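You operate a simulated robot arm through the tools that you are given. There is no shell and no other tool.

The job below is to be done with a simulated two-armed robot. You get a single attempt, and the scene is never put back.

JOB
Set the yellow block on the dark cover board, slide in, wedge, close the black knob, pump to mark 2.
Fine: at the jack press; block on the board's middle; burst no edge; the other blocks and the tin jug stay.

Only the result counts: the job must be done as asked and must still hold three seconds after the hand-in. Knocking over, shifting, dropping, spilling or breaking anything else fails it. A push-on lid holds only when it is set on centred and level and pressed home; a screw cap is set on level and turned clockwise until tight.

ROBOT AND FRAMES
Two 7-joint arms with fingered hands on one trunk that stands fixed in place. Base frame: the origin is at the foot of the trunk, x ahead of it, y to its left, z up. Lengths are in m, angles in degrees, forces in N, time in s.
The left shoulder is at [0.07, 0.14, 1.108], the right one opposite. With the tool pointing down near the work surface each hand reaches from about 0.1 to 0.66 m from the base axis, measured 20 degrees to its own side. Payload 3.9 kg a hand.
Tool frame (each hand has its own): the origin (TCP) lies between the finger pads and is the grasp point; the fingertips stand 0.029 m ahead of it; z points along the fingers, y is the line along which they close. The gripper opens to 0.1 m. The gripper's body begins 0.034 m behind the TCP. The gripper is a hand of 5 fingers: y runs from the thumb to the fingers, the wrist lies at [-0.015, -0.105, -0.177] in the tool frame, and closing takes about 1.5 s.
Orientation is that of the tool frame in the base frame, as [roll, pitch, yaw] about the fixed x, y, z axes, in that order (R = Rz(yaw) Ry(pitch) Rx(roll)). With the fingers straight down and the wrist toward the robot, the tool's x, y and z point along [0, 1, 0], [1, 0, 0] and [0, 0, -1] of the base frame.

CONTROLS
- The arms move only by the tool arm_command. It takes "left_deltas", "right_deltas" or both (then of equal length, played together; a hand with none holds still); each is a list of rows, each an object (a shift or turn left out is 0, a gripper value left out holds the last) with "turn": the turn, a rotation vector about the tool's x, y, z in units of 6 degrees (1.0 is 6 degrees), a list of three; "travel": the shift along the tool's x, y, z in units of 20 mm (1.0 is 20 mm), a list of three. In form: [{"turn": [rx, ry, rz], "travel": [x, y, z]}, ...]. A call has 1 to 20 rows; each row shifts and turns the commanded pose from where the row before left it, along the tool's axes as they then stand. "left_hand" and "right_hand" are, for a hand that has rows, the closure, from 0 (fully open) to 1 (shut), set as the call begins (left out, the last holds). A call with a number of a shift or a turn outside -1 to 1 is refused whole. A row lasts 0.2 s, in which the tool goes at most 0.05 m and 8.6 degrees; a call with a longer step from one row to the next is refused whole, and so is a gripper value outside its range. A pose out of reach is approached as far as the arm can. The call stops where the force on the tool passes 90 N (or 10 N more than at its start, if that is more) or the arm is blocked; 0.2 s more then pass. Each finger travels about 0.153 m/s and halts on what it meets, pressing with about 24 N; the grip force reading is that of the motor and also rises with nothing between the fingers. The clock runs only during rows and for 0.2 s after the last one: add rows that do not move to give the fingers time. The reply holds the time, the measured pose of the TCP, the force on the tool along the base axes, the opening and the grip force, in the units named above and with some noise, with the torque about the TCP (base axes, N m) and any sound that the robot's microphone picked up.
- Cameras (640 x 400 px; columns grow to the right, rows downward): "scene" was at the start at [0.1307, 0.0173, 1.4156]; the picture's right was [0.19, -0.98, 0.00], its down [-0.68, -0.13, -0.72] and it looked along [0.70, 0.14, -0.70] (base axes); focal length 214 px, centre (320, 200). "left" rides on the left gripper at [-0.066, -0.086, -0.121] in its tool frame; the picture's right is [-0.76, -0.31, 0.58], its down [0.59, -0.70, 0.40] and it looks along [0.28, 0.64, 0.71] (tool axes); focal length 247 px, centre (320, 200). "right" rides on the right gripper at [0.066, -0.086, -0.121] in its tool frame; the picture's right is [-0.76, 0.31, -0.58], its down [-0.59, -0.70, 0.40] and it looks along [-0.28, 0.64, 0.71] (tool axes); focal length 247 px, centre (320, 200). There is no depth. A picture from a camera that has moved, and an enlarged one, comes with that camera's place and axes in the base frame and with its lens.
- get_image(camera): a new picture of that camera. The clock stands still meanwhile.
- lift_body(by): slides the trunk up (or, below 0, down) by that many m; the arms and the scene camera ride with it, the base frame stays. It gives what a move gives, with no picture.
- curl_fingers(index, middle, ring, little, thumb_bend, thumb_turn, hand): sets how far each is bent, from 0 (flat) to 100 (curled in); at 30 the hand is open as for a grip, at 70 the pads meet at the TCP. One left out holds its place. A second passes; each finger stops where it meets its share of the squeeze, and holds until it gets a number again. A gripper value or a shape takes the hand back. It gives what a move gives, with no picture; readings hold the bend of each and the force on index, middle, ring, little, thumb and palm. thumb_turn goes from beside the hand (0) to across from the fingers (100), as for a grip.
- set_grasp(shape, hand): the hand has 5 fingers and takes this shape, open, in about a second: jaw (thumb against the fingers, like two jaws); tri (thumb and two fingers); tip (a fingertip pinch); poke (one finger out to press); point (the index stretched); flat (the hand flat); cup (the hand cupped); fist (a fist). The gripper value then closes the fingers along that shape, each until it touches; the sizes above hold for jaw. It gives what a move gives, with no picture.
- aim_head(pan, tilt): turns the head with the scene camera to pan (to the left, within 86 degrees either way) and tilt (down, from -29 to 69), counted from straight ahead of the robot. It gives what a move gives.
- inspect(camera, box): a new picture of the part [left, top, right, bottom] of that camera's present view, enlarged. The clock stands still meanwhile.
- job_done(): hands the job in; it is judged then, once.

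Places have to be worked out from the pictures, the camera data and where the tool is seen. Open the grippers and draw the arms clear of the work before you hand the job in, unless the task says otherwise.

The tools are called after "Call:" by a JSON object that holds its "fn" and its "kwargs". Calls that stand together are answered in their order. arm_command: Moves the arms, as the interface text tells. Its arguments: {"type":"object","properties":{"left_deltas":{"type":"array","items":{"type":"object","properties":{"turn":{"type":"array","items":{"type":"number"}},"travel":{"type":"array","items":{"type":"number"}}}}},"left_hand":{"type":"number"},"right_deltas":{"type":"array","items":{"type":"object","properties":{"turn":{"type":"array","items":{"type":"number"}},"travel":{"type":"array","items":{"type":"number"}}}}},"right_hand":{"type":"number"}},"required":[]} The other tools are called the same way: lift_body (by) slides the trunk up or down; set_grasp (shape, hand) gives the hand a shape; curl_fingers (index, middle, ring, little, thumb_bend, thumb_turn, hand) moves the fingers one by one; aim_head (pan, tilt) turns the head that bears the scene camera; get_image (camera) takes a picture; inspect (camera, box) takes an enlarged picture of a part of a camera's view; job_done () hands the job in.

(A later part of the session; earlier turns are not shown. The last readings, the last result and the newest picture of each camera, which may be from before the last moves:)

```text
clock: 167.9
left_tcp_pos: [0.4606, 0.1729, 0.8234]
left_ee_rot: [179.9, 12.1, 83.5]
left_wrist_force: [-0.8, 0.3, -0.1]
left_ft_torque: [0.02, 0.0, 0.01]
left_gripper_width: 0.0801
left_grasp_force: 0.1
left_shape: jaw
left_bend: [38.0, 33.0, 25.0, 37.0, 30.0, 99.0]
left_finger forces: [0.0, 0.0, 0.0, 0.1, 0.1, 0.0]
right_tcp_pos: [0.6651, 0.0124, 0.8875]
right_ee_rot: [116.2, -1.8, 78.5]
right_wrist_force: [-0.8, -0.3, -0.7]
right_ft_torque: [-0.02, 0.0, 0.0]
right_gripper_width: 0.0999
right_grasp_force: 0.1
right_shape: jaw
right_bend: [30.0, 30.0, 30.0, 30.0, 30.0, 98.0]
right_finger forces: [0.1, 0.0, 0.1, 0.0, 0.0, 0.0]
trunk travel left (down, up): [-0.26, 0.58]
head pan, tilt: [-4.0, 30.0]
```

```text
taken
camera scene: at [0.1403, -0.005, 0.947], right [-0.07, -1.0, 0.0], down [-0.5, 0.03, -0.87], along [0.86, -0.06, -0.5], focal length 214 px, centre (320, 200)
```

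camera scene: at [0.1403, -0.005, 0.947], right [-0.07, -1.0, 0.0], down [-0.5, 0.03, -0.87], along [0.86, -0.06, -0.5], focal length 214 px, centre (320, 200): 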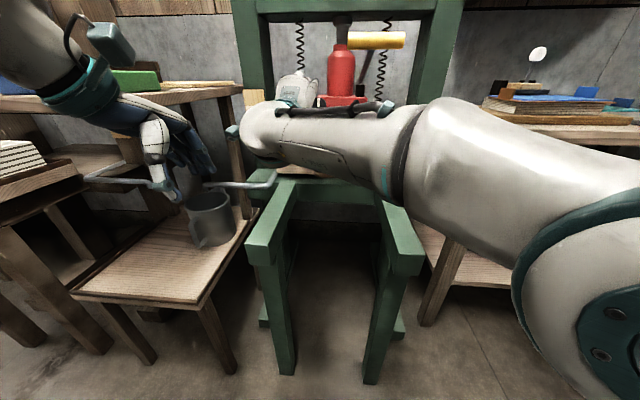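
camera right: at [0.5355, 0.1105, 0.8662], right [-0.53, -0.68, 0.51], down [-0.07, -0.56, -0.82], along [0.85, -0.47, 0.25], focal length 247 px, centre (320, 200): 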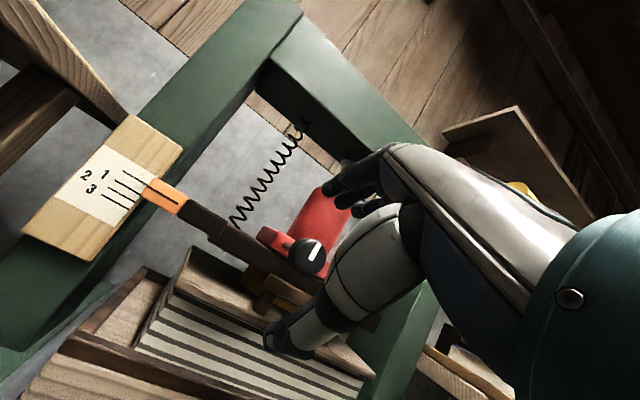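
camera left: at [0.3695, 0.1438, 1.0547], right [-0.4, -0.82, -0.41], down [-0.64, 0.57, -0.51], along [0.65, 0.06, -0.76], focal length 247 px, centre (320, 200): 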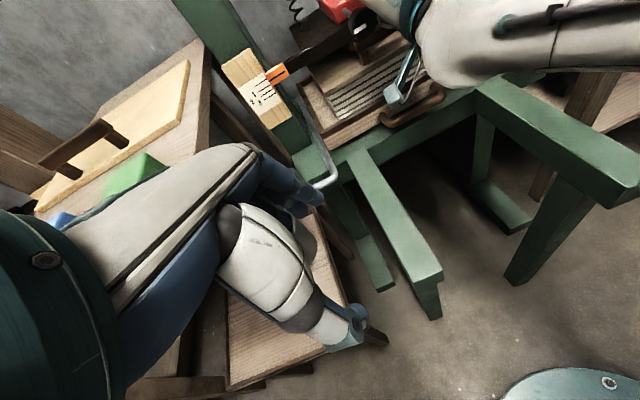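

The trunk is down and the hands are clear. I raise the right hand beside the lever, draw it back, and bring it right, in front of the lever's grip.

Call:
{"fn": "arm_command", "kwargs": {"right_deltas": [{"travel": [0, 0.899, -0.438]}, {"travel": [0, 0.899, -0.438]}, {"travel": [0, 0.899, -0.438]}, {"travel": [0, 0.899, -0.438]}, {"travel": [0, 0.899, -0.438]}, {"travel": [0, 0.899, -0.438]}, {"travel": [0, 0.45, -0.22]}, {"travel": [0, -0.438, -0.899]}, {"travel": [0, -0.438, -0.899]}, {"travel": [0, -0.438, -0.899]}, {"travel": [0, -0.438, -0.899]}, {"travel": [0, -0.438, -0.899]}, {"travel": [0, -0.438, -0.899]}, {"travel": [0, -0.438, -0.899]}]}}

Call:
{"fn": "get_image", "kwargs": {"camera": "right"}}

Call:
{"fn": "aim_head", "kwargs": {"pan": -8, "tilt": 8}}

Call:
{"fn": "get_image", "kwargs": {"camera": "scene"}}

```text
clock: 170.9
left_tcp_pos: [0.4604, 0.1718, 0.8221]
left_ee_rot: [179.9, 12.1, 83.5]
left_wrist_force: [0.0, 0.6, 0.0]
left_ft_torque: [0.04, -0.03, 0.02]
left_gripper_width: 0.08
left_grasp_force: 0.0
left_shape: jaw
left_bend: [38.0, 33.0, 25.0, 37.0, 30.0, 99.0]
left_finger forces: [0.0, 0.0, 0.0, 0.0, 0.0, 0.0]
right_tcp_pos: [0.5274, 0.0366, 1.017]
right_ee_rot: [116.3, -1.7, 78.4]
right_wrist_force: [0.0, 0.2, -1.0]
right_ft_torque: [0.0, -0.02, 0.03]
right_gripper_width: 0.0998
right_grasp_force: 0.0
right_shape: jaw
right_bend: [30.0, 30.0, 30.0, 30.0, 30.0, 98.0]
right_finger forces: [0.0, 0.0, 0.0, 0.0, 0.1, 0.0]
trunk travel left (down, up): [-0.26, 0.58]
head pan, tilt: [-4.0, 30.0]
```

```text
taken
camera right: at [0.3968, 0.1315, 0.9952], right [-0.53, -0.68, 0.51], down [-0.07, -0.56, -0.82], along [0.85, -0.47, 0.25], focal length 247 px, centre (320, 200)
```

right: 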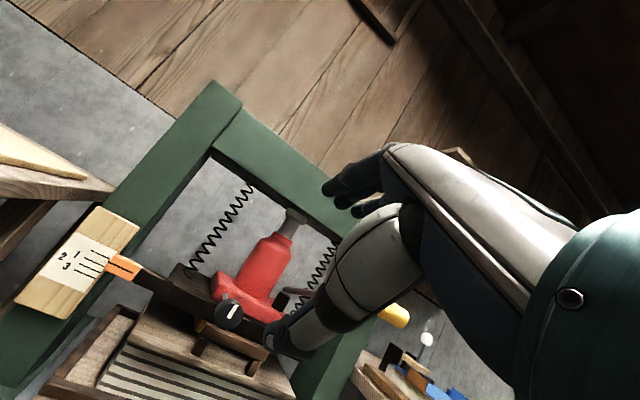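

```text
clock: 171.7
left_tcp_pos: [0.4602, 0.1726, 0.8217]
left_ee_rot: [179.9, 12.0, 83.4]
left_wrist_force: [-0.3, 0.4, -0.3]
left_ft_torque: [0.0, 0.02, -0.01]
left_gripper_width: 0.0799
left_grasp_force: 0.0
left_shape: jaw
left_bend: [38.0, 33.0, 25.0, 37.0, 30.0, 99.0]
left_finger forces: [0.0, 0.0, 0.0, 0.0, 0.0, 0.1]
right_tcp_pos: [0.527, 0.0365, 1.0168]
right_ee_rot: [116.3, -1.7, 78.5]
right_wrist_force: [-0.3, 0.6, 0.3]
right_ft_torque: [0.01, 0.01, -0.01]
right_gripper_width: 0.1001
right_grasp_force: 0.0
right_shape: jaw
right_bend: [30.0, 30.0, 30.0, 30.0, 30.0, 98.0]
right_finger forces: [0.0, 0.0, 0.1, 0.0, 0.0, 0.1]
trunk travel left (down, up): [-0.26, 0.58]
head pan, tilt: [-8.0, 8.0]
```

```text
taken
camera scene: at [0.1419, -0.0115, 0.9825], right [-0.14, -0.99, 0.0], down [-0.14, 0.02, -0.99], along [0.98, -0.14, -0.14], focal length 214 px, centre (320, 200)
```

scene: 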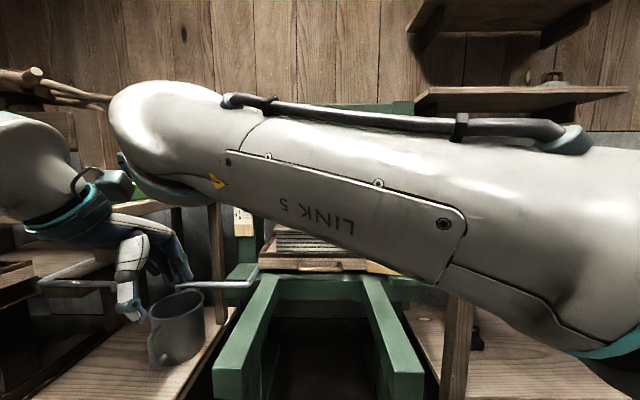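

The right arm blocks the head's view for now, but the way right is free. I move the hand right, in front of the lever.

Call:
{"fn": "arm_command", "kwargs": {"right_deltas": [{"travel": [-1, 0, 0]}, {"travel": [-1, 0, 0]}, {"travel": [-1, 0, 0]}, {"travel": [-1, 0, 0]}, {"travel": [-1, 0, 0]}, {"travel": [-1, 0, 0]}, {"travel": [-1, 0, 0]}, {"travel": [-0.6, 0, 0]}, {}]}}

Call:
{"fn": "get_image", "kwargs": {"camera": "right"}}

Call:
{"fn": "get_image", "kwargs": {"camera": "scene"}}

Call:
{"fn": "get_image", "kwargs": {"camera": "left"}}

```text
clock: 173.7
left_tcp_pos: [0.4611, 0.1716, 0.8233]
left_ee_rot: [179.9, 12.1, 83.4]
left_wrist_force: [0.2, 0.2, 0.1]
left_ft_torque: [0.01, 0.01, 0.02]
left_gripper_width: 0.0798
left_grasp_force: 0.1
left_shape: jaw
left_bend: [38.0, 33.0, 25.0, 37.0, 30.0, 99.0]
left_finger forces: [0.1, 0.0, 0.0, 0.0, 0.0, 0.0]
right_tcp_pos: [0.4956, -0.1119, 1.0132]
right_ee_rot: [116.3, -1.8, 78.4]
right_wrist_force: [-0.7, 0.0, -0.2]
right_ft_torque: [-0.03, -0.04, -0.01]
right_gripper_width: 0.1001
right_grasp_force: 0.0
right_shape: jaw
right_bend: [30.0, 30.0, 30.0, 30.0, 30.0, 98.0]
right_finger forces: [0.0, 0.0, 0.1, 0.0, 0.0, 0.0]
trunk travel left (down, up): [-0.26, 0.58]
head pan, tilt: [-8.0, 8.0]
```

```text
taken
camera right: at [0.3669, -0.0172, 0.9919], right [-0.53, -0.68, 0.51], down [-0.07, -0.56, -0.82], along [0.85, -0.47, 0.25], focal length 247 px, centre (320, 200)
```

right: 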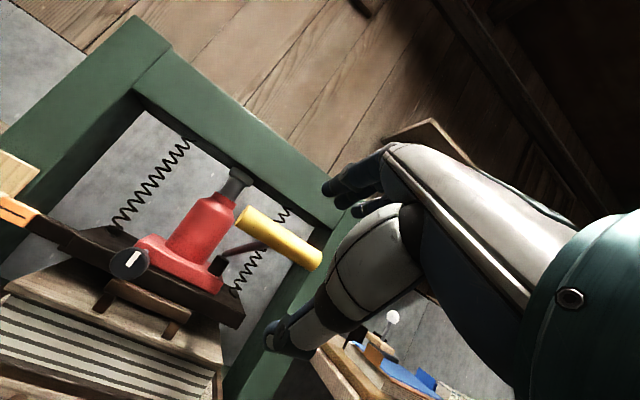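

```text
taken
camera scene: at [0.1419, -0.0115, 0.9825], right [-0.14, -0.99, 0.0], down [-0.14, 0.02, -0.99], along [0.98, -0.14, -0.14], focal length 214 px, centre (320, 200)
```

scene: 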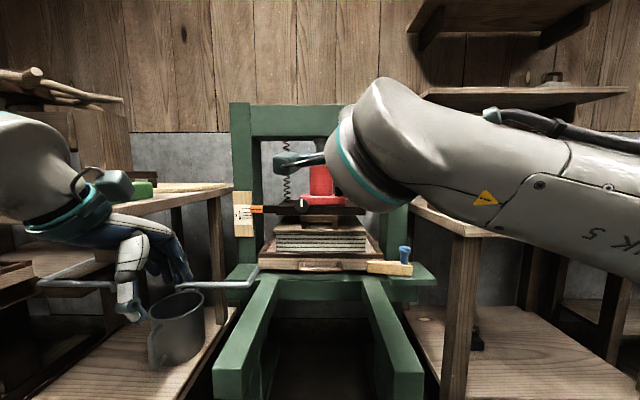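

```text
taken
camera left: at [0.3695, 0.1442, 0.9546], right [-0.4, -0.82, -0.41], down [-0.64, 0.57, -0.51], along [0.65, 0.06, -0.76], focal length 247 px, centre (320, 200)
```

left: 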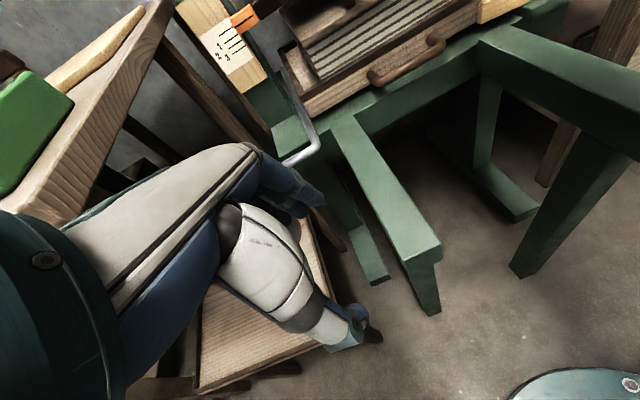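

The scene camera now sees the gauge nearly level, and the lever's grip lies straight ahead of the right hand at about [0.61, -0.137, 1.002]. I close in on it, fingers above and thumb below.

Call:
{"fn": "arm_command", "kwargs": {"right_deltas": [{"travel": [-0.058, 0.367, 0.907]}, {"travel": [-0.058, 0.367, 0.907]}, {"travel": [-0.058, 0.367, 0.907]}, {"travel": [-0.058, 0.367, 0.907]}, {}]}}

Call:
{"fn": "get_image", "kwargs": {"camera": "right"}}

Call:
{"fn": "get_image", "kwargs": {"camera": "scene"}}

```text
clock: 174.9
left_tcp_pos: [0.4597, 0.174, 0.8238]
left_ee_rot: [179.9, 12.2, 83.5]
left_wrist_force: [0.6, 0.0, -0.6]
left_ft_torque: [-0.04, 0.0, -0.01]
left_gripper_width: 0.0797
left_grasp_force: 0.0
left_shape: jaw
left_bend: [38.0, 33.0, 25.0, 37.0, 30.0, 99.0]
left_finger forces: [0.0, 0.0, 0.1, 0.0, 0.0, 0.0]
right_tcp_pos: [0.5729, -0.1331, 1.0077]
right_ee_rot: [116.1, -1.7, 78.5]
right_wrist_force: [0.0, 0.7, 0.0]
right_ft_torque: [-0.02, 0.0, -0.01]
right_gripper_width: 0.0999
right_grasp_force: 0.1
right_shape: jaw
right_bend: [30.0, 30.0, 30.0, 30.0, 30.0, 98.0]
right_finger forces: [0.1, 0.1, 0.0, 0.1, 0.1, 0.1]
trunk travel left (down, up): [-0.26, 0.58]
head pan, tilt: [-8.0, 8.0]
```

```text
taken
camera right: at [0.4418, -0.0374, 0.9868], right [-0.53, -0.68, 0.51], down [-0.07, -0.56, -0.82], along [0.85, -0.47, 0.25], focal length 247 px, centre (320, 200)
```

right: 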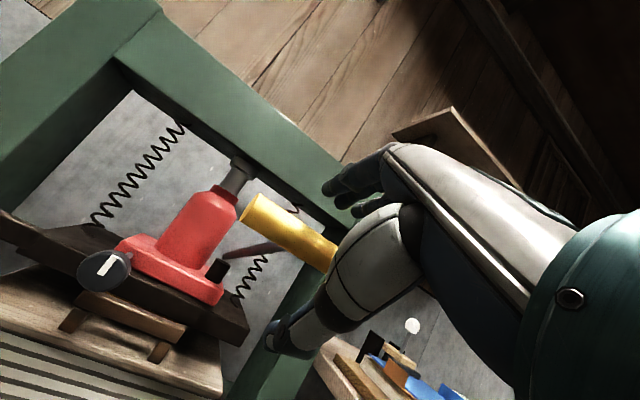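

```text
taken
camera scene: at [0.142, -0.0115, 0.9825], right [-0.14, -0.99, 0.0], down [-0.14, 0.02, -0.99], along [0.98, -0.14, -0.14], focal length 214 px, centre (320, 200)
```

scene: 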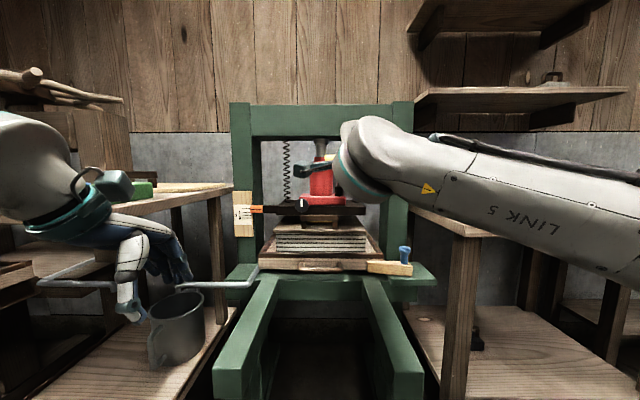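

The bar is about 37 mm ahead. I advance to it and close the hand.

Call:
{"fn": "arm_command", "kwargs": {"right_deltas": [{"travel": [-0.1, 0.25, 0.9]}, {"travel": [-0.1, 0.2, 0.85]}, {}]}}

Call:
{"fn": "get_image", "kwargs": {"camera": "right"}}

```text
clock: 175.7
left_tcp_pos: [0.4609, 0.1728, 0.8232]
left_ee_rot: [179.9, 12.1, 83.5]
left_wrist_force: [0.3, -1.3, -0.3]
left_ft_torque: [-0.01, 0.0, 0.03]
left_gripper_width: 0.08
left_grasp_force: 0.1
left_shape: jaw
left_bend: [38.0, 33.0, 25.0, 37.0, 30.0, 99.0]
left_finger forces: [0.1, 0.0, 0.0, 0.1, 0.0, 0.1]
right_tcp_pos: [0.6065, -0.1435, 0.9989]
right_ee_rot: [116.3, -1.8, 78.3]
right_wrist_force: [-0.1, 0.4, 0.3]
right_ft_torque: [0.02, 0.0, 0.01]
right_gripper_width: 0.0998
right_grasp_force: 0.1
right_shape: jaw
right_bend: [30.0, 30.0, 30.0, 30.0, 30.0, 98.0]
right_finger forces: [0.1, 0.0, 0.0, 0.1, 0.1, 0.0]
trunk travel left (down, up): [-0.26, 0.58]
head pan, tilt: [-8.0, 8.0]
```

```text
taken
camera right: at [0.4766, -0.0486, 0.9779], right [-0.53, -0.68, 0.51], down [-0.07, -0.56, -0.82], along [0.85, -0.47, 0.25], focal length 247 px, centre (320, 200)
```

right: 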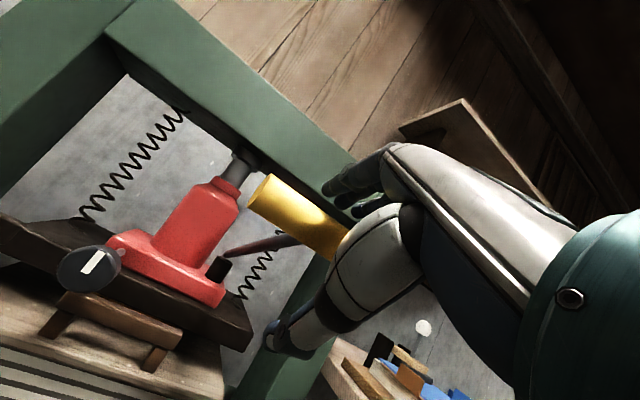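

The bar is still about 17 mm ahead of the grasp point. I advance the rest and close.

Call:
{"fn": "arm_command", "kwargs": {"right_deltas": [{"travel": [0, 0.35, 0.75]}, {}]}}

Call:
{"fn": "arm_command", "kwargs": {"right_deltas": [{}, {}, {}, {}, {}, {}, {}, {}], "right_hand": 1}}

Call:
{"fn": "get_image", "kwargs": {"camera": "right"}}

Call:
{"fn": "inspect", "kwargs": {"camera": "scene", "box": [225, 180, 285, 240]}}

```text
clock: 176.3
left_tcp_pos: [0.4601, 0.1734, 0.824]
left_ee_rot: [179.9, 12.1, 83.4]
left_wrist_force: [0.3, 0.4, 0.3]
left_ft_torque: [0.01, -0.01, -0.01]
left_gripper_width: 0.0797
left_grasp_force: 0.1
left_shape: jaw
left_bend: [38.0, 33.0, 25.0, 37.0, 30.0, 99.0]
left_finger forces: [0.1, 0.0, 0.0, 0.2, 0.0, 0.0]
right_tcp_pos: [0.6219, -0.1456, 0.9994]
right_ee_rot: [116.3, -1.8, 78.5]
right_wrist_force: [0.0, -0.1, -0.1]
right_ft_torque: [-0.04, 0.04, 0.0]
right_gripper_width: 0.0998
right_grasp_force: 0.1
right_shape: jaw
right_bend: [30.0, 30.0, 30.0, 30.0, 30.0, 98.0]
right_finger forces: [0.0, 0.0, 0.1, 0.1, 0.0, 0.1]
trunk travel left (down, up): [-0.26, 0.58]
head pan, tilt: [-8.0, 8.0]
```

```text
clock: 178.1
left_tcp_pos: [0.4614, 0.1735, 0.8235]
left_ee_rot: [180.0, 12.1, 83.5]
left_wrist_force: [-0.5, -0.3, 0.0]
left_ft_torque: [0.0, 0.0, 0.0]
left_gripper_width: 0.0796
left_grasp_force: 0.1
left_shape: jaw
left_bend: [38.0, 33.0, 25.0, 37.0, 30.0, 99.0]
left_finger forces: [0.0, 0.0, 0.0, 0.1, 0.0, 0.0]
right_tcp_pos: [0.6229, -0.1469, 0.9985]
right_ee_rot: [116.2, -1.8, 78.5]
right_wrist_force: [5.8, -1.4, -0.1]
right_ft_torque: [-0.28, -0.07, 0.09]
right_gripper_width: 0.0086
right_grasp_force: 24.3
right_shape: jaw
right_bend: [65.0, 70.0, 70.0, 64.0, 73.0, 100.0]
right_finger forces: [10.9, 5.8, 3.6, 3.5, 21.4, 0.1]
trunk travel left (down, up): [-0.26, 0.58]
head pan, tilt: [-8.0, 8.0]
```

```text
taken
camera right: at [0.4921, -0.0515, 0.9772], right [-0.53, -0.68, 0.51], down [-0.07, -0.56, -0.82], along [0.85, -0.47, 0.25], focal length 247 px, centre (320, 200)
```

right: 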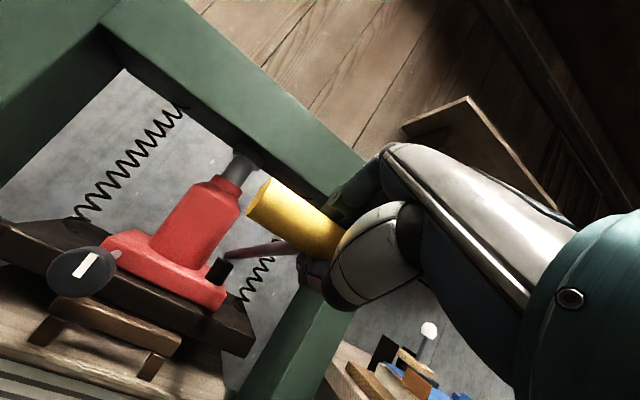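

```text
6.67 times, centred on (255, 210) of scene
camera zoom: at [0.1427, -0.0116, 0.9824], right [-0.14, -0.99, 0.0], down [-0.14, 0.02, -0.99], along [0.98, -0.14, -0.14], focal length 1430 px, centre (753, 133)
```

zoom: 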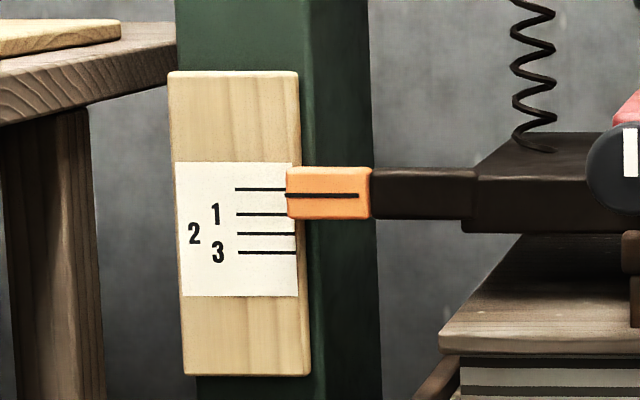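

A good grip on the lever bar. Read nearly level, the pointer line is on zero (small parallax of about 6 px), and mark 2 should show at about y=240 in this zoom. I make a first gentle downstroke of 40 mm.

Call:
{"fn": "arm_command", "kwargs": {"right_deltas": [{"travel": [0, -0.45, 0.22]}, {"travel": [0, -0.45, 0.22]}, {"travel": [0, -0.45, 0.22]}, {"travel": [0, -0.45, 0.22]}, {}]}}

Call:
{"fn": "inspect", "kwargs": {"camera": "scene", "box": [225, 180, 285, 240]}}

Call:
{"fn": "get_image", "kwargs": {"camera": "right"}}

```text
clock: 179.3
left_tcp_pos: [0.4561, 0.1727, 0.8252]
left_ee_rot: [179.8, 12.0, 83.5]
left_wrist_force: [-0.4, -0.1, -0.2]
left_ft_torque: [0.01, 0.0, -0.03]
left_gripper_width: 0.0797
left_grasp_force: 0.0
left_shape: jaw
left_bend: [38.0, 33.0, 25.0, 37.0, 30.0, 99.0]
left_finger forces: [0.0, 0.0, 0.1, 0.0, 0.0, 0.0]
right_tcp_pos: [0.6191, -0.1443, 0.9644]
right_ee_rot: [115.8, -1.8, 78.4]
right_wrist_force: [-20.7, 0.2, 5.6]
right_ft_torque: [-0.16, -0.79, 0.1]
right_gripper_width: 0.0112
right_grasp_force: 24.0
right_shape: jaw
right_bend: [64.0, 70.0, 70.0, 64.0, 73.0, 100.0]
right_finger forces: [26.3, 2.3, 1.4, 1.3, 28.5, 0.0]
trunk travel left (down, up): [-0.26, 0.58]
head pan, tilt: [-8.0, 8.0]
```

```text
6.67 times, centred on (255, 210) of scene
camera zoom: at [0.1379, -0.0113, 0.9832], right [-0.14, -0.99, 0.0], down [-0.13, 0.02, -0.99], along [0.98, -0.14, -0.13], focal length 1430 px, centre (753, 133)
```

zoom: 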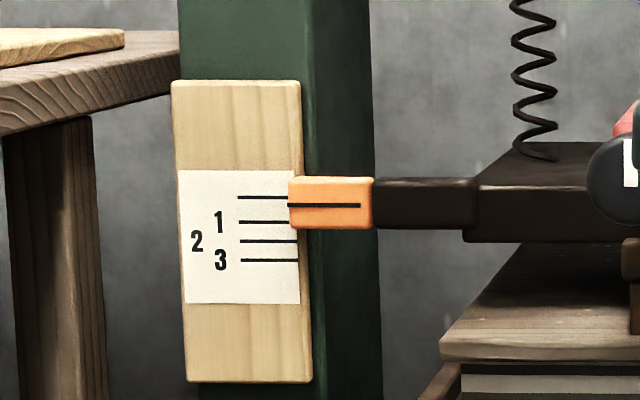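

```text
taken
camera right: at [0.4884, -0.0504, 0.9423], right [-0.53, -0.68, 0.5], down [-0.06, -0.56, -0.83], along [0.84, -0.47, 0.26], focal length 247 px, centre (320, 200)
```

right: 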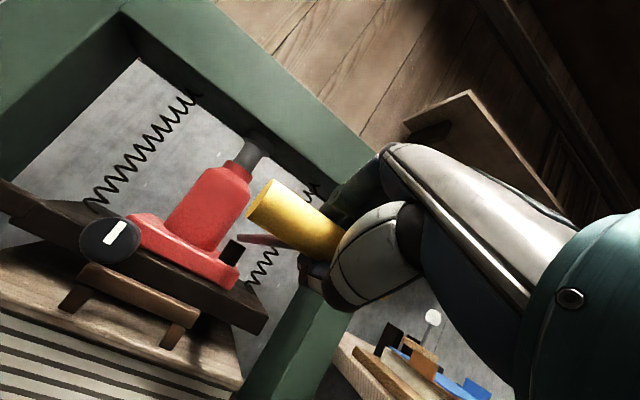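

The pointer has moved just slightly; the lever works with little force. I continue the downstroke, following the lever's arc.

Call:
{"fn": "arm_command", "kwargs": {"right_deltas": [{"travel": [0, -0.52, 0.08]}, {"travel": [0, -0.52, 0.08]}, {"travel": [0, -0.47, 0.18]}, {"travel": [0, -0.45, 0.22]}, {}]}}

Call:
{"fn": "inspect", "kwargs": {"camera": "scene", "box": [225, 180, 285, 240]}}

```text
clock: 180.5
left_tcp_pos: [0.4592, 0.1724, 0.8244]
left_ee_rot: [179.9, 12.0, 83.4]
left_wrist_force: [0.2, 0.2, -0.5]
left_ft_torque: [0.02, 0.01, 0.02]
left_gripper_width: 0.0796
left_grasp_force: 0.1
left_shape: jaw
left_bend: [38.0, 33.0, 25.0, 37.0, 30.0, 99.0]
left_finger forces: [0.1, 0.0, 0.0, 0.1, 0.0, 0.1]
right_tcp_pos: [0.6142, -0.1426, 0.9218]
right_ee_rot: [116.1, -1.9, 78.4]
right_wrist_force: [-0.8, -5.9, 9.1]
right_ft_torque: [-0.37, -1.95, 0.29]
right_gripper_width: 0.0117
right_grasp_force: 23.9
right_shape: jaw
right_bend: [61.0, 70.0, 70.0, 63.0, 60.0, 100.0]
right_finger forces: [41.1, 5.0, 2.5, 1.1, 35.9, 0.1]
trunk travel left (down, up): [-0.26, 0.58]
head pan, tilt: [-8.0, 8.0]
```

```text
6.67 times, centred on (255, 210) of scene
camera zoom: at [0.1405, -0.0121, 0.9828], right [-0.14, -0.99, 0.0], down [-0.14, 0.02, -0.99], along [0.98, -0.14, -0.14], focal length 1430 px, centre (753, 133)
```

zoom: 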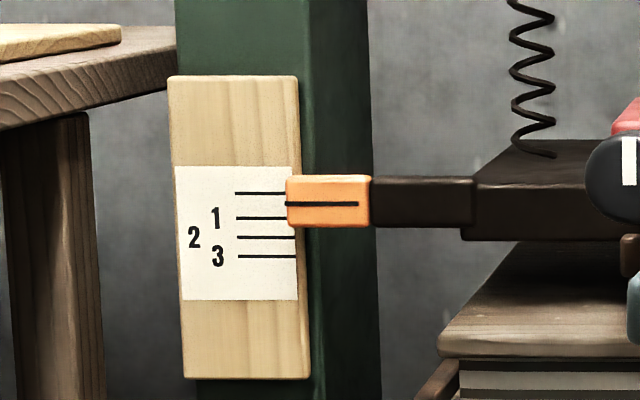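

The pointer dropped about 2.3 mm. I let the hand tilt with the lever to ease the twist and continue the downstroke.

Call:
{"fn": "arm_command", "kwargs": {"right_deltas": [{"turn": [-0.7, 0, 0]}, {"turn": [-0.7, 0, 0]}, {"turn": [-0.7, 0, 0], "travel": [0, -0.48, 0.14]}, {"turn": [-0.5, 0, 0], "travel": [0, -0.48, 0.1]}, {"turn": [-0.4, 0, 0], "travel": [0, -0.49, 0.1]}, {}]}}

Call:
{"fn": "inspect", "kwargs": {"camera": "scene", "box": [225, 180, 285, 240]}}

Call:
{"fn": "get_image", "kwargs": {"camera": "scene"}}

```text
clock: 181.9
left_tcp_pos: [0.4609, 0.1719, 0.8242]
left_ee_rot: [-179.9, 12.1, 83.5]
left_wrist_force: [-0.1, -0.1, -0.8]
left_ft_torque: [-0.03, -0.04, -0.02]
left_gripper_width: 0.0797
left_grasp_force: 0.1
left_shape: jaw
left_bend: [38.0, 33.0, 25.0, 37.0, 30.0, 99.0]
left_finger forces: [0.0, 0.0, 0.0, 0.0, 0.1, 0.1]
right_tcp_pos: [0.6175, -0.1431, 0.89]
right_ee_rot: [98.3, -1.9, 78.4]
right_wrist_force: [9.9, -11.6, 5.7]
right_ft_torque: [-0.22, -0.24, 0.29]
right_gripper_width: 0.0098
right_grasp_force: 23.8
right_shape: jaw
right_bend: [63.0, 70.0, 70.0, 62.0, 74.0, 100.0]
right_finger forces: [15.4, 7.1, 4.5, 3.0, 21.5, 0.0]
trunk travel left (down, up): [-0.26, 0.58]
head pan, tilt: [-8.0, 8.0]
```

```text
6.67 times, centred on (255, 210) of scene
camera zoom: at [0.1427, -0.0129, 0.9824], right [-0.14, -0.99, 0.0], down [-0.14, 0.02, -0.99], along [0.98, -0.14, -0.14], focal length 1430 px, centre (753, 133)
```

zoom: 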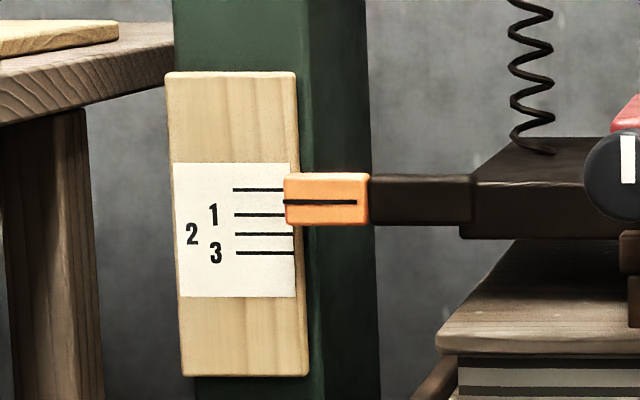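

```text
taken
camera scene: at [0.1427, -0.0129, 0.9824], right [-0.14, -0.99, 0.0], down [-0.14, 0.02, -0.99], along [0.98, -0.14, -0.14], focal length 214 px, centre (320, 200)
```

scene: 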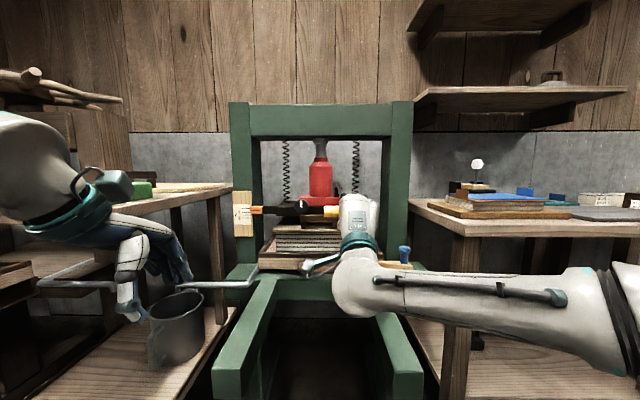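

Pointer down about 3 mm for this stroke so far. I continue down to find the lower end of the stroke.

Call:
{"fn": "arm_command", "kwargs": {"right_deltas": [{"turn": [-0.35, 0, 0], "travel": [0, -0.49, 0.07]}, {"turn": [-0.35, 0, 0], "travel": [0, -0.49, 0.1]}, {"turn": [-0.35, 0, 0], "travel": [0, -0.49, 0.1]}, {}]}}

Call:
{"fn": "inspect", "kwargs": {"camera": "scene", "box": [225, 180, 285, 240]}}

```text
clock: 182.9
left_tcp_pos: [0.4626, 0.1713, 0.8228]
left_ee_rot: [-179.8, 12.0, 83.6]
left_wrist_force: [0.3, 0.4, 0.4]
left_ft_torque: [0.02, -0.01, 0.01]
left_gripper_width: 0.0799
left_grasp_force: 0.0
left_shape: jaw
left_bend: [38.0, 33.0, 25.0, 37.0, 30.0, 99.0]
left_finger forces: [0.0, 0.0, 0.1, 0.0, 0.0, 0.1]
right_tcp_pos: [0.6201, -0.1453, 0.8592]
right_ee_rot: [92.0, -2.0, 78.4]
right_wrist_force: [40.8, -17.4, 20.1]
right_ft_torque: [-0.32, -0.25, 0.37]
right_gripper_width: 0.0077
right_grasp_force: 24.1
right_shape: jaw
right_bend: [61.0, 70.0, 69.0, 59.0, 74.0, 100.0]
right_finger forces: [13.8, 11.4, 7.8, 4.5, 24.1, 0.1]
trunk travel left (down, up): [-0.26, 0.58]
head pan, tilt: [-8.0, 8.0]
```

```text
6.67 times, centred on (255, 210) of scene
camera zoom: at [0.1452, -0.0133, 0.9821], right [-0.14, -0.99, 0.0], down [-0.14, 0.02, -0.99], along [0.98, -0.14, -0.14], focal length 1430 px, centre (753, 133)
```

zoom: 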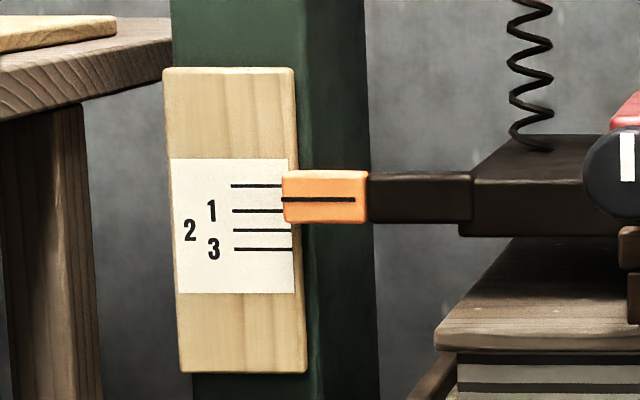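

Near the bottom the stroke gives little more, so each stroke moves the platen about 3.5 mm. Now the upstroke, following the arc and tilting back.

Call:
{"fn": "arm_command", "kwargs": {"right_deltas": [{"turn": [0.36, 0, 0], "travel": [0, 0.498, -0.05]}, {"turn": [0.36, 0, 0], "travel": [0, 0.496, -0.07]}, {"turn": [0.36, 0, 0], "travel": [0, 0.493, -0.085]}, {"turn": [0.36, 0, 0], "travel": [0, 0.49, -0.105]}, {"turn": [0.36, 0, 0], "travel": [0, 0.485, -0.13]}, {"turn": [0.36, 0, 0], "travel": [0, 0.48, -0.145]}, {"turn": [0.36, 0, 0], "travel": [0, 0.475, -0.165]}, {"turn": [0.36, 0, 0], "travel": [0, 0.47, -0.18]}, {"turn": [0.36, 0, 0], "travel": [0, 0.487, -0.125]}, {"turn": [0.36, 0, 0], "travel": [0, 0.48, -0.15]}, {"turn": [0.36, 0, 0], "travel": [0, 0.475, -0.165]}, {"turn": [0.36, 0, 0], "travel": [0, 0.47, -0.18]}, {"turn": [0.36, 0, 0], "travel": [0, 0.46, -0.195]}, {}]}}

Call:
{"fn": "inspect", "kwargs": {"camera": "scene", "box": [225, 180, 285, 240]}}

Call:
{"fn": "get_image", "kwargs": {"camera": "right"}}

```text
clock: 185.9
left_tcp_pos: [0.4607, 0.1727, 0.8229]
left_ee_rot: [-179.9, 12.1, 83.6]
left_wrist_force: [0.0, -0.3, -0.5]
left_ft_torque: [0.01, 0.01, 0.01]
left_gripper_width: 0.0797
left_grasp_force: 0.1
left_shape: jaw
left_bend: [38.0, 33.0, 25.0, 37.0, 30.0, 99.0]
left_finger forces: [0.0, 0.1, 0.1, 0.1, 0.1, 0.1]
right_tcp_pos: [0.6204, -0.1453, 0.9863]
right_ee_rot: [120.2, -1.7, 78.5]
right_wrist_force: [17.3, -2.9, -1.9]
right_ft_torque: [-0.24, -0.36, 0.23]
right_gripper_width: 0.0092
right_grasp_force: 23.9
right_shape: jaw
right_bend: [62.0, 70.0, 70.0, 58.0, 74.0, 100.0]
right_finger forces: [14.8, 8.5, 4.8, 2.0, 25.2, 0.0]
trunk travel left (down, up): [-0.26, 0.58]
head pan, tilt: [-8.0, 8.0]
```

```text
6.67 times, centred on (255, 210) of scene
camera zoom: at [0.1448, -0.0118, 0.982], right [-0.14, -0.99, 0.0], down [-0.14, 0.02, -0.99], along [0.98, -0.14, -0.14], focal length 1430 px, centre (753, 133)
```

zoom: 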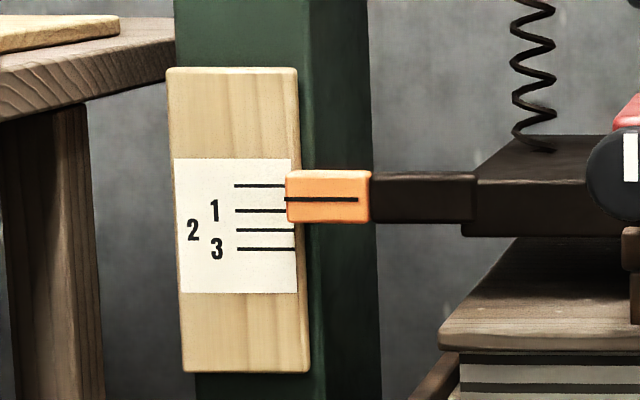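

```text
taken
camera right: at [0.4878, -0.0498, 0.9757], right [-0.49, -0.69, 0.53], down [-0.12, -0.55, -0.83], along [0.86, -0.47, 0.19], focal length 247 px, centre (320, 200)
```

right: 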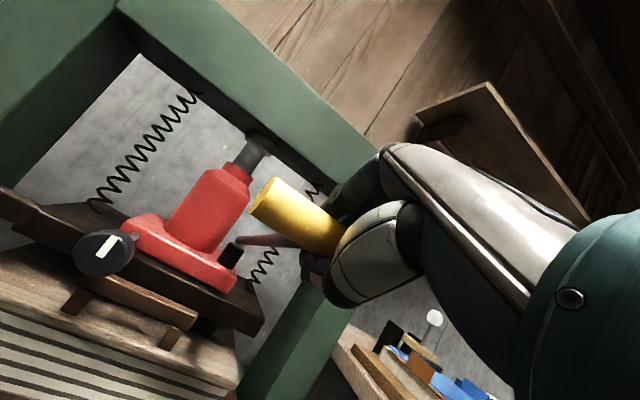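

The pointer holds after the upstroke (valve closed), about 3.6 mm down of the roughly 23 mm needed. I do a full cycle now, down and up, along the arc.

Call:
{"fn": "arm_command", "kwargs": {"right_deltas": [{"turn": [-0.73, 0, 0], "travel": [0, -0.85, 0.53]}, {"turn": [-0.73, 0, 0], "travel": [0, -0.94, 0.345]}, {"turn": [-0.73, 0, 0], "travel": [0, -0.94, 0.34]}, {"turn": [-0.73, 0, 0], "travel": [0, -0.94, 0.345]}, {"turn": [-0.73, 0, 0], "travel": [0, -0.95, 0.355]}, {"turn": [-0.73, 0, 0], "travel": [0, -0.97, 0.355]}, {}]}}

Call:
{"fn": "inspect", "kwargs": {"camera": "scene", "box": [225, 180, 285, 240]}}

```text
clock: 187.5
left_tcp_pos: [0.4571, 0.1728, 0.8255]
left_ee_rot: [179.7, 12.0, 83.4]
left_wrist_force: [0.1, 0.9, 0.2]
left_ft_torque: [0.0, 0.04, -0.02]
left_gripper_width: 0.08
left_grasp_force: 0.1
left_shape: jaw
left_bend: [38.0, 33.0, 25.0, 37.0, 30.0, 99.0]
left_finger forces: [0.1, 0.1, 0.0, 0.1, 0.0, 0.0]
right_tcp_pos: [0.6212, -0.1431, 0.8731]
right_ee_rot: [93.6, -1.9, 78.5]
right_wrist_force: [-21.3, -3.7, -1.4]
right_ft_torque: [-0.11, -0.18, -0.05]
right_gripper_width: 0.01
right_grasp_force: 24.2
right_shape: jaw
right_bend: [63.0, 70.0, 71.0, 59.0, 75.0, 100.0]
right_finger forces: [16.1, 3.5, 2.1, 1.4, 21.9, 0.1]
trunk travel left (down, up): [-0.26, 0.58]
head pan, tilt: [-8.0, 8.0]
```

```text
6.67 times, centred on (255, 210) of scene
camera zoom: at [0.1391, -0.012, 0.983], right [-0.14, -0.99, 0.0], down [-0.13, 0.02, -0.99], along [0.98, -0.14, -0.14], focal length 1430 px, centre (753, 133)
```

zoom: 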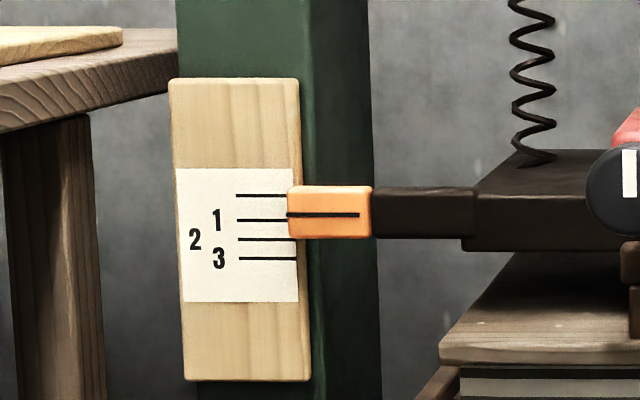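

That stroke brought the pointer to 6.5 mm. Now the upstroke again.

Call:
{"fn": "arm_command", "kwargs": {"right_deltas": [{"turn": [0.71, 0, 0], "travel": [0, 0.905, -0.38]}, {"turn": [0.71, 0, 0], "travel": [0, 0.905, -0.27]}, {"turn": [0.71, 0, 0], "travel": [0, 0.9, -0.3]}, {"turn": [0.71, 0, 0], "travel": [0, 0.89, -0.29]}, {"turn": [0.71, 0, 0], "travel": [0, 0.89, -0.29]}, {"turn": [0.71, 0, 0], "travel": [0, 0.895, -0.295]}, {}]}}

Call:
{"fn": "arm_command", "kwargs": {"right_deltas": [{"turn": [-0.73, 0, 0], "travel": [0, -0.87, 0.43]}, {"turn": [-0.73, 0, 0], "travel": [0, -0.94, 0.345]}, {"turn": [-0.73, 0, 0], "travel": [0, -0.94, 0.34]}, {"turn": [-0.73, 0, 0], "travel": [0, -0.94, 0.33]}, {"turn": [-0.73, 0, 0], "travel": [0, -0.95, 0.28]}, {"turn": [-0.73, 0, 0], "travel": [0, -0.97, 0.23]}, {}]}}

Call:
{"fn": "inspect", "kwargs": {"camera": "scene", "box": [225, 180, 285, 240]}}

```text
clock: 189.1
left_tcp_pos: [0.4617, 0.1725, 0.822]
left_ee_rot: [-179.9, 12.1, 83.5]
left_wrist_force: [-0.7, 0.5, 1.0]
left_ft_torque: [0.0, -0.02, 0.02]
left_gripper_width: 0.08
left_grasp_force: 0.2
left_shape: jaw
left_bend: [38.0, 33.0, 25.0, 37.0, 30.0, 99.0]
left_finger forces: [0.0, 0.0, 0.0, 0.1, 0.0, 0.0]
right_tcp_pos: [0.619, -0.1451, 0.9783]
right_ee_rot: [119.6, -1.7, 78.6]
right_wrist_force: [25.2, -2.2, -2.9]
right_ft_torque: [-0.28, -0.6, 0.25]
right_gripper_width: 0.0091
right_grasp_force: 24.2
right_shape: jaw
right_bend: [62.0, 70.0, 70.0, 59.0, 74.0, 100.0]
right_finger forces: [16.5, 8.2, 4.1, 2.2, 25.5, 0.1]
trunk travel left (down, up): [-0.26, 0.58]
head pan, tilt: [-8.0, 8.0]
```

```text
clock: 190.7
left_tcp_pos: [0.4633, 0.1715, 0.8221]
left_ee_rot: [-179.7, 12.0, 83.5]
left_wrist_force: [0.2, 0.6, 0.6]
left_ft_torque: [0.0, 0.01, -0.01]
left_gripper_width: 0.0797
left_grasp_force: 0.1
left_shape: jaw
left_bend: [38.0, 33.0, 25.0, 37.0, 30.0, 99.0]
left_finger forces: [0.0, 0.1, 0.0, 0.0, 0.0, 0.1]
right_tcp_pos: [0.6192, -0.1429, 0.862]
right_ee_rot: [93.1, -2.0, 78.3]
right_wrist_force: [38.1, -13.9, 12.7]
right_ft_torque: [-0.29, -0.22, 0.38]
right_gripper_width: 0.0076
right_grasp_force: 23.8
right_shape: jaw
right_bend: [62.0, 70.0, 69.0, 57.0, 74.0, 100.0]
right_finger forces: [13.3, 11.4, 6.2, 2.5, 23.1, 0.0]
trunk travel left (down, up): [-0.26, 0.58]
head pan, tilt: [-8.0, 8.0]
```

```text
6.67 times, centred on (255, 210) of scene
camera zoom: at [0.1456, -0.0129, 0.982], right [-0.14, -0.99, 0.0], down [-0.14, 0.02, -0.99], along [0.98, -0.14, -0.14], focal length 1430 px, centre (753, 133)
```

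zoom: 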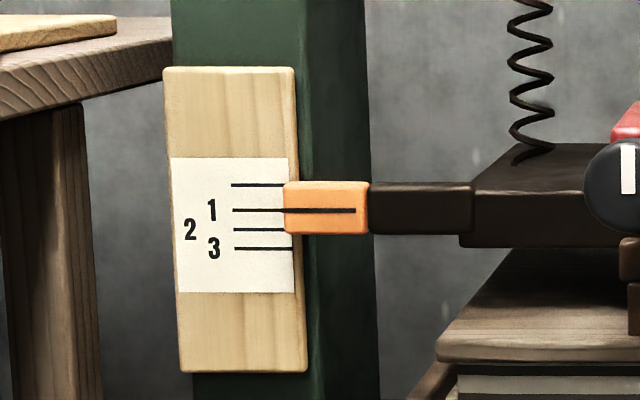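

Pointer now at about 10 mm, between zero and mark 1's line plus parallax. I go on with the next up-and-down cycle, correcting the arc a little.

Call:
{"fn": "arm_command", "kwargs": {"right_deltas": [{"turn": [0.73, 0, 0], "travel": [0, 0.98, 0.015]}, {"turn": [0.73, 0, 0], "travel": [0, 0.963, -0.175]}, {"turn": [0.73, 0, 0], "travel": [0, 0.94, -0.27]}, {"turn": [0.73, 0, 0], "travel": [0, 0.93, -0.3]}, {"turn": [0.73, 0, 0], "travel": [0, 0.93, -0.305]}, {"turn": [0.73, 0, 0], "travel": [0, 0.93, -0.31]}, {}]}}

Call:
{"fn": "arm_command", "kwargs": {"right_deltas": [{"turn": [-0.73, 0, 0], "travel": [0, -0.87, 0.43]}, {"turn": [-0.73, 0, 0], "travel": [0, -0.94, 0.345]}, {"turn": [-0.73, 0, 0], "travel": [0, -0.94, 0.34]}, {"turn": [-0.73, 0, 0], "travel": [0, -0.94, 0.33]}, {"turn": [-0.73, 0, 0], "travel": [0, -0.95, 0.28]}, {"turn": [-0.73, 0, 0], "travel": [0, -0.97, 0.23]}, {}]}}

Call:
{"fn": "inspect", "kwargs": {"camera": "scene", "box": [225, 180, 285, 240]}}

Call:
{"fn": "inspect", "kwargs": {"camera": "scene", "box": [240, 180, 380, 290]}}

```text
clock: 192.3
left_tcp_pos: [0.4622, 0.1737, 0.8219]
left_ee_rot: [-179.9, 12.1, 83.6]
left_wrist_force: [0.2, -0.4, 0.3]
left_ft_torque: [0.0, 0.0, 0.01]
left_gripper_width: 0.0799
left_grasp_force: 0.0
left_shape: jaw
left_bend: [38.0, 33.0, 25.0, 37.0, 30.0, 99.0]
left_finger forces: [0.0, 0.1, 0.0, 0.0, 0.1, 0.1]
right_tcp_pos: [0.6178, -0.1434, 0.9777]
right_ee_rot: [119.5, -1.6, 78.6]
right_wrist_force: [12.2, 1.7, -0.2]
right_ft_torque: [-0.24, -0.43, 0.2]
right_gripper_width: 0.0088
right_grasp_force: 24.0
right_shape: jaw
right_bend: [62.0, 70.0, 71.0, 58.0, 74.0, 100.0]
right_finger forces: [16.4, 7.1, 3.3, 1.7, 24.7, 0.0]
trunk travel left (down, up): [-0.26, 0.58]
head pan, tilt: [-8.0, 8.0]
```

```text
clock: 193.9
left_tcp_pos: [0.4602, 0.1732, 0.8228]
left_ee_rot: [180.0, 12.1, 83.5]
left_wrist_force: [1.1, -0.3, 0.6]
left_ft_torque: [-0.04, 0.0, 0.01]
left_gripper_width: 0.0798
left_grasp_force: 0.1
left_shape: jaw
left_bend: [38.0, 33.0, 25.0, 37.0, 30.0, 99.0]
left_finger forces: [0.1, 0.0, 0.0, 0.0, 0.0, 0.0]
right_tcp_pos: [0.619, -0.1424, 0.8614]
right_ee_rot: [93.1, -1.9, 78.4]
right_wrist_force: [19.4, -5.8, 8.6]
right_ft_torque: [-0.22, -0.17, 0.29]
right_gripper_width: 0.0087
right_grasp_force: 24.1
right_shape: jaw
right_bend: [63.0, 70.0, 68.0, 58.0, 74.0, 100.0]
right_finger forces: [14.3, 9.2, 4.3, 1.9, 20.7, 0.1]
trunk travel left (down, up): [-0.26, 0.58]
head pan, tilt: [-8.0, 8.0]
```

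```text
6.67 times, centred on (255, 210) of scene
camera zoom: at [0.1436, -0.0119, 0.9824], right [-0.14, -0.99, 0.0], down [-0.14, 0.02, -0.99], along [0.98, -0.14, -0.14], focal length 1430 px, centre (753, 133)
```

zoom: 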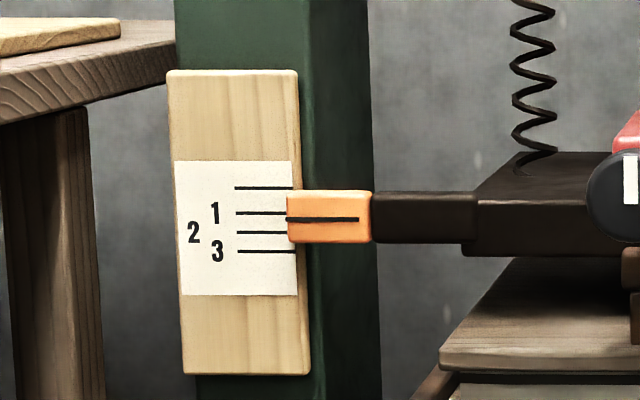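

```text
3.64 times, centred on (310, 235) of scene
camera zoom: at [0.1436, -0.0119, 0.9824], right [-0.14, -0.99, 0.0], down [-0.14, 0.02, -0.99], along [0.98, -0.14, -0.14], focal length 780 px, centre (356, 73)
```

zoom: 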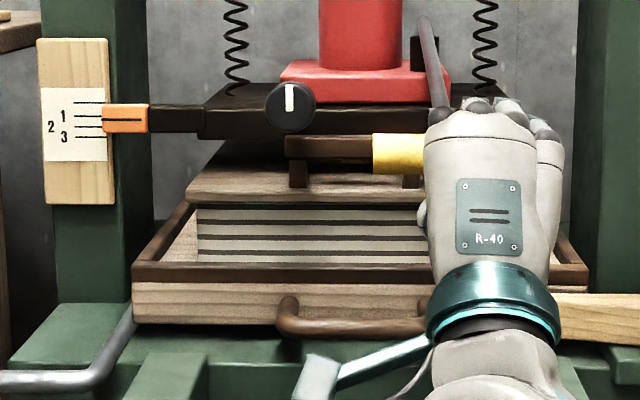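

The pointer has reached mark 1 (allowing for parallax). About 10 mm more to mark 2. Another cycle.

Call:
{"fn": "arm_command", "kwargs": {"right_deltas": [{"turn": [0.73, 0, 0], "travel": [0, 0.98, -0.05]}, {"turn": [0.73, 0, 0], "travel": [0, 0.963, -0.175]}, {"turn": [0.73, 0, 0], "travel": [0, 0.94, -0.27]}, {"turn": [0.73, 0, 0], "travel": [0, 0.93, -0.3]}, {"turn": [0.73, 0, 0], "travel": [0, 0.93, -0.305]}, {"turn": [0.73, 0, 0], "travel": [0, 0.85, -0.27]}, {}]}}

Call:
{"fn": "arm_command", "kwargs": {"right_deltas": [{"turn": [-0.73, 0, 0], "travel": [0, -0.87, 0.43]}, {"turn": [-0.73, 0, 0], "travel": [0, -0.94, 0.345]}, {"turn": [-0.73, 0, 0], "travel": [0, -0.94, 0.34]}, {"turn": [-0.73, 0, 0], "travel": [0, -0.94, 0.33]}, {"turn": [-0.73, 0, 0], "travel": [0, -0.95, 0.28]}, {"turn": [-0.73, 0, 0], "travel": [0, -0.97, 0.23]}, {}]}}

Call:
{"fn": "inspect", "kwargs": {"camera": "scene", "box": [225, 180, 285, 240]}}

Call:
{"fn": "inspect", "kwargs": {"camera": "scene", "box": [240, 180, 380, 290]}}

```text
clock: 195.5
left_tcp_pos: [0.46, 0.1734, 0.8223]
left_ee_rot: [179.9, 12.1, 83.4]
left_wrist_force: [0.3, -0.1, 0.4]
left_ft_torque: [-0.03, 0.01, -0.01]
left_gripper_width: 0.0798
left_grasp_force: 0.0
left_shape: jaw
left_bend: [38.0, 33.0, 25.0, 37.0, 30.0, 99.0]
left_finger forces: [0.0, 0.1, 0.0, 0.0, 0.1, 0.1]
right_tcp_pos: [0.621, -0.1436, 0.9766]
right_ee_rot: [119.4, -1.7, 78.4]
right_wrist_force: [3.4, 3.7, 1.2]
right_ft_torque: [-0.2, -0.35, 0.16]
right_gripper_width: 0.0089
right_grasp_force: 24.1
right_shape: jaw
right_bend: [63.0, 70.0, 71.0, 58.0, 74.0, 100.0]
right_finger forces: [16.5, 5.6, 2.6, 1.6, 23.9, 0.1]
trunk travel left (down, up): [-0.26, 0.58]
head pan, tilt: [-8.0, 8.0]
```

```text
clock: 197.1
left_tcp_pos: [0.4598, 0.1723, 0.8239]
left_ee_rot: [179.9, 12.1, 83.4]
left_wrist_force: [-0.6, 0.2, 0.5]
left_ft_torque: [0.01, 0.0, -0.01]
left_gripper_width: 0.0797
left_grasp_force: 0.0
left_shape: jaw
left_bend: [38.0, 33.0, 25.0, 37.0, 30.0, 99.0]
left_finger forces: [0.0, 0.0, 0.0, 0.0, 0.0, 0.0]
right_tcp_pos: [0.6199, -0.1417, 0.8605]
right_ee_rot: [92.9, -1.9, 78.5]
right_wrist_force: [1.4, -1.9, 3.0]
right_ft_torque: [-0.21, -0.1, 0.15]
right_gripper_width: 0.0091
right_grasp_force: 24.3
right_shape: jaw
right_bend: [63.0, 70.0, 71.0, 58.0, 75.0, 100.0]
right_finger forces: [14.0, 6.7, 3.1, 1.6, 20.3, 0.0]
trunk travel left (down, up): [-0.26, 0.58]
head pan, tilt: [-8.0, 8.0]
```

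```text
6.67 times, centred on (255, 210) of scene
camera zoom: at [0.1416, -0.0116, 0.9826], right [-0.14, -0.99, 0.0], down [-0.14, 0.02, -0.99], along [0.98, -0.14, -0.14], focal length 1430 px, centre (753, 133)
```

zoom: 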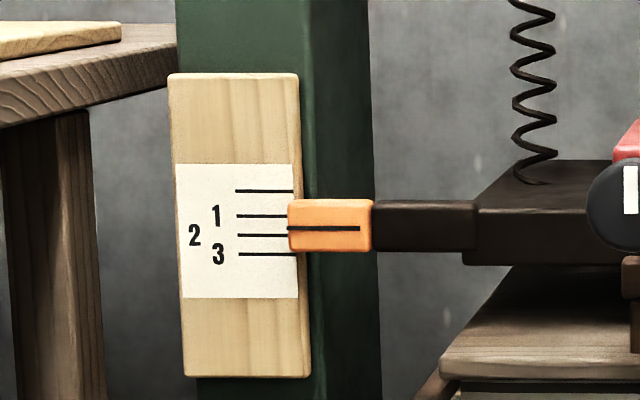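

```text
3.64 times, centred on (310, 235) of scene
camera zoom: at [0.1416, -0.0116, 0.9826], right [-0.14, -0.99, 0.0], down [-0.14, 0.02, -0.99], along [0.98, -0.14, -0.14], focal length 780 px, centre (356, 73)
```

zoom: 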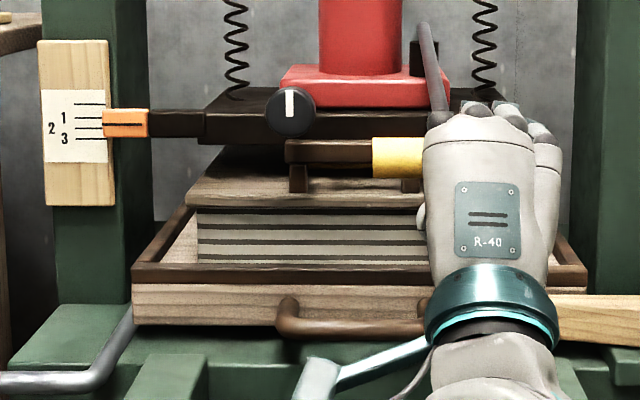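

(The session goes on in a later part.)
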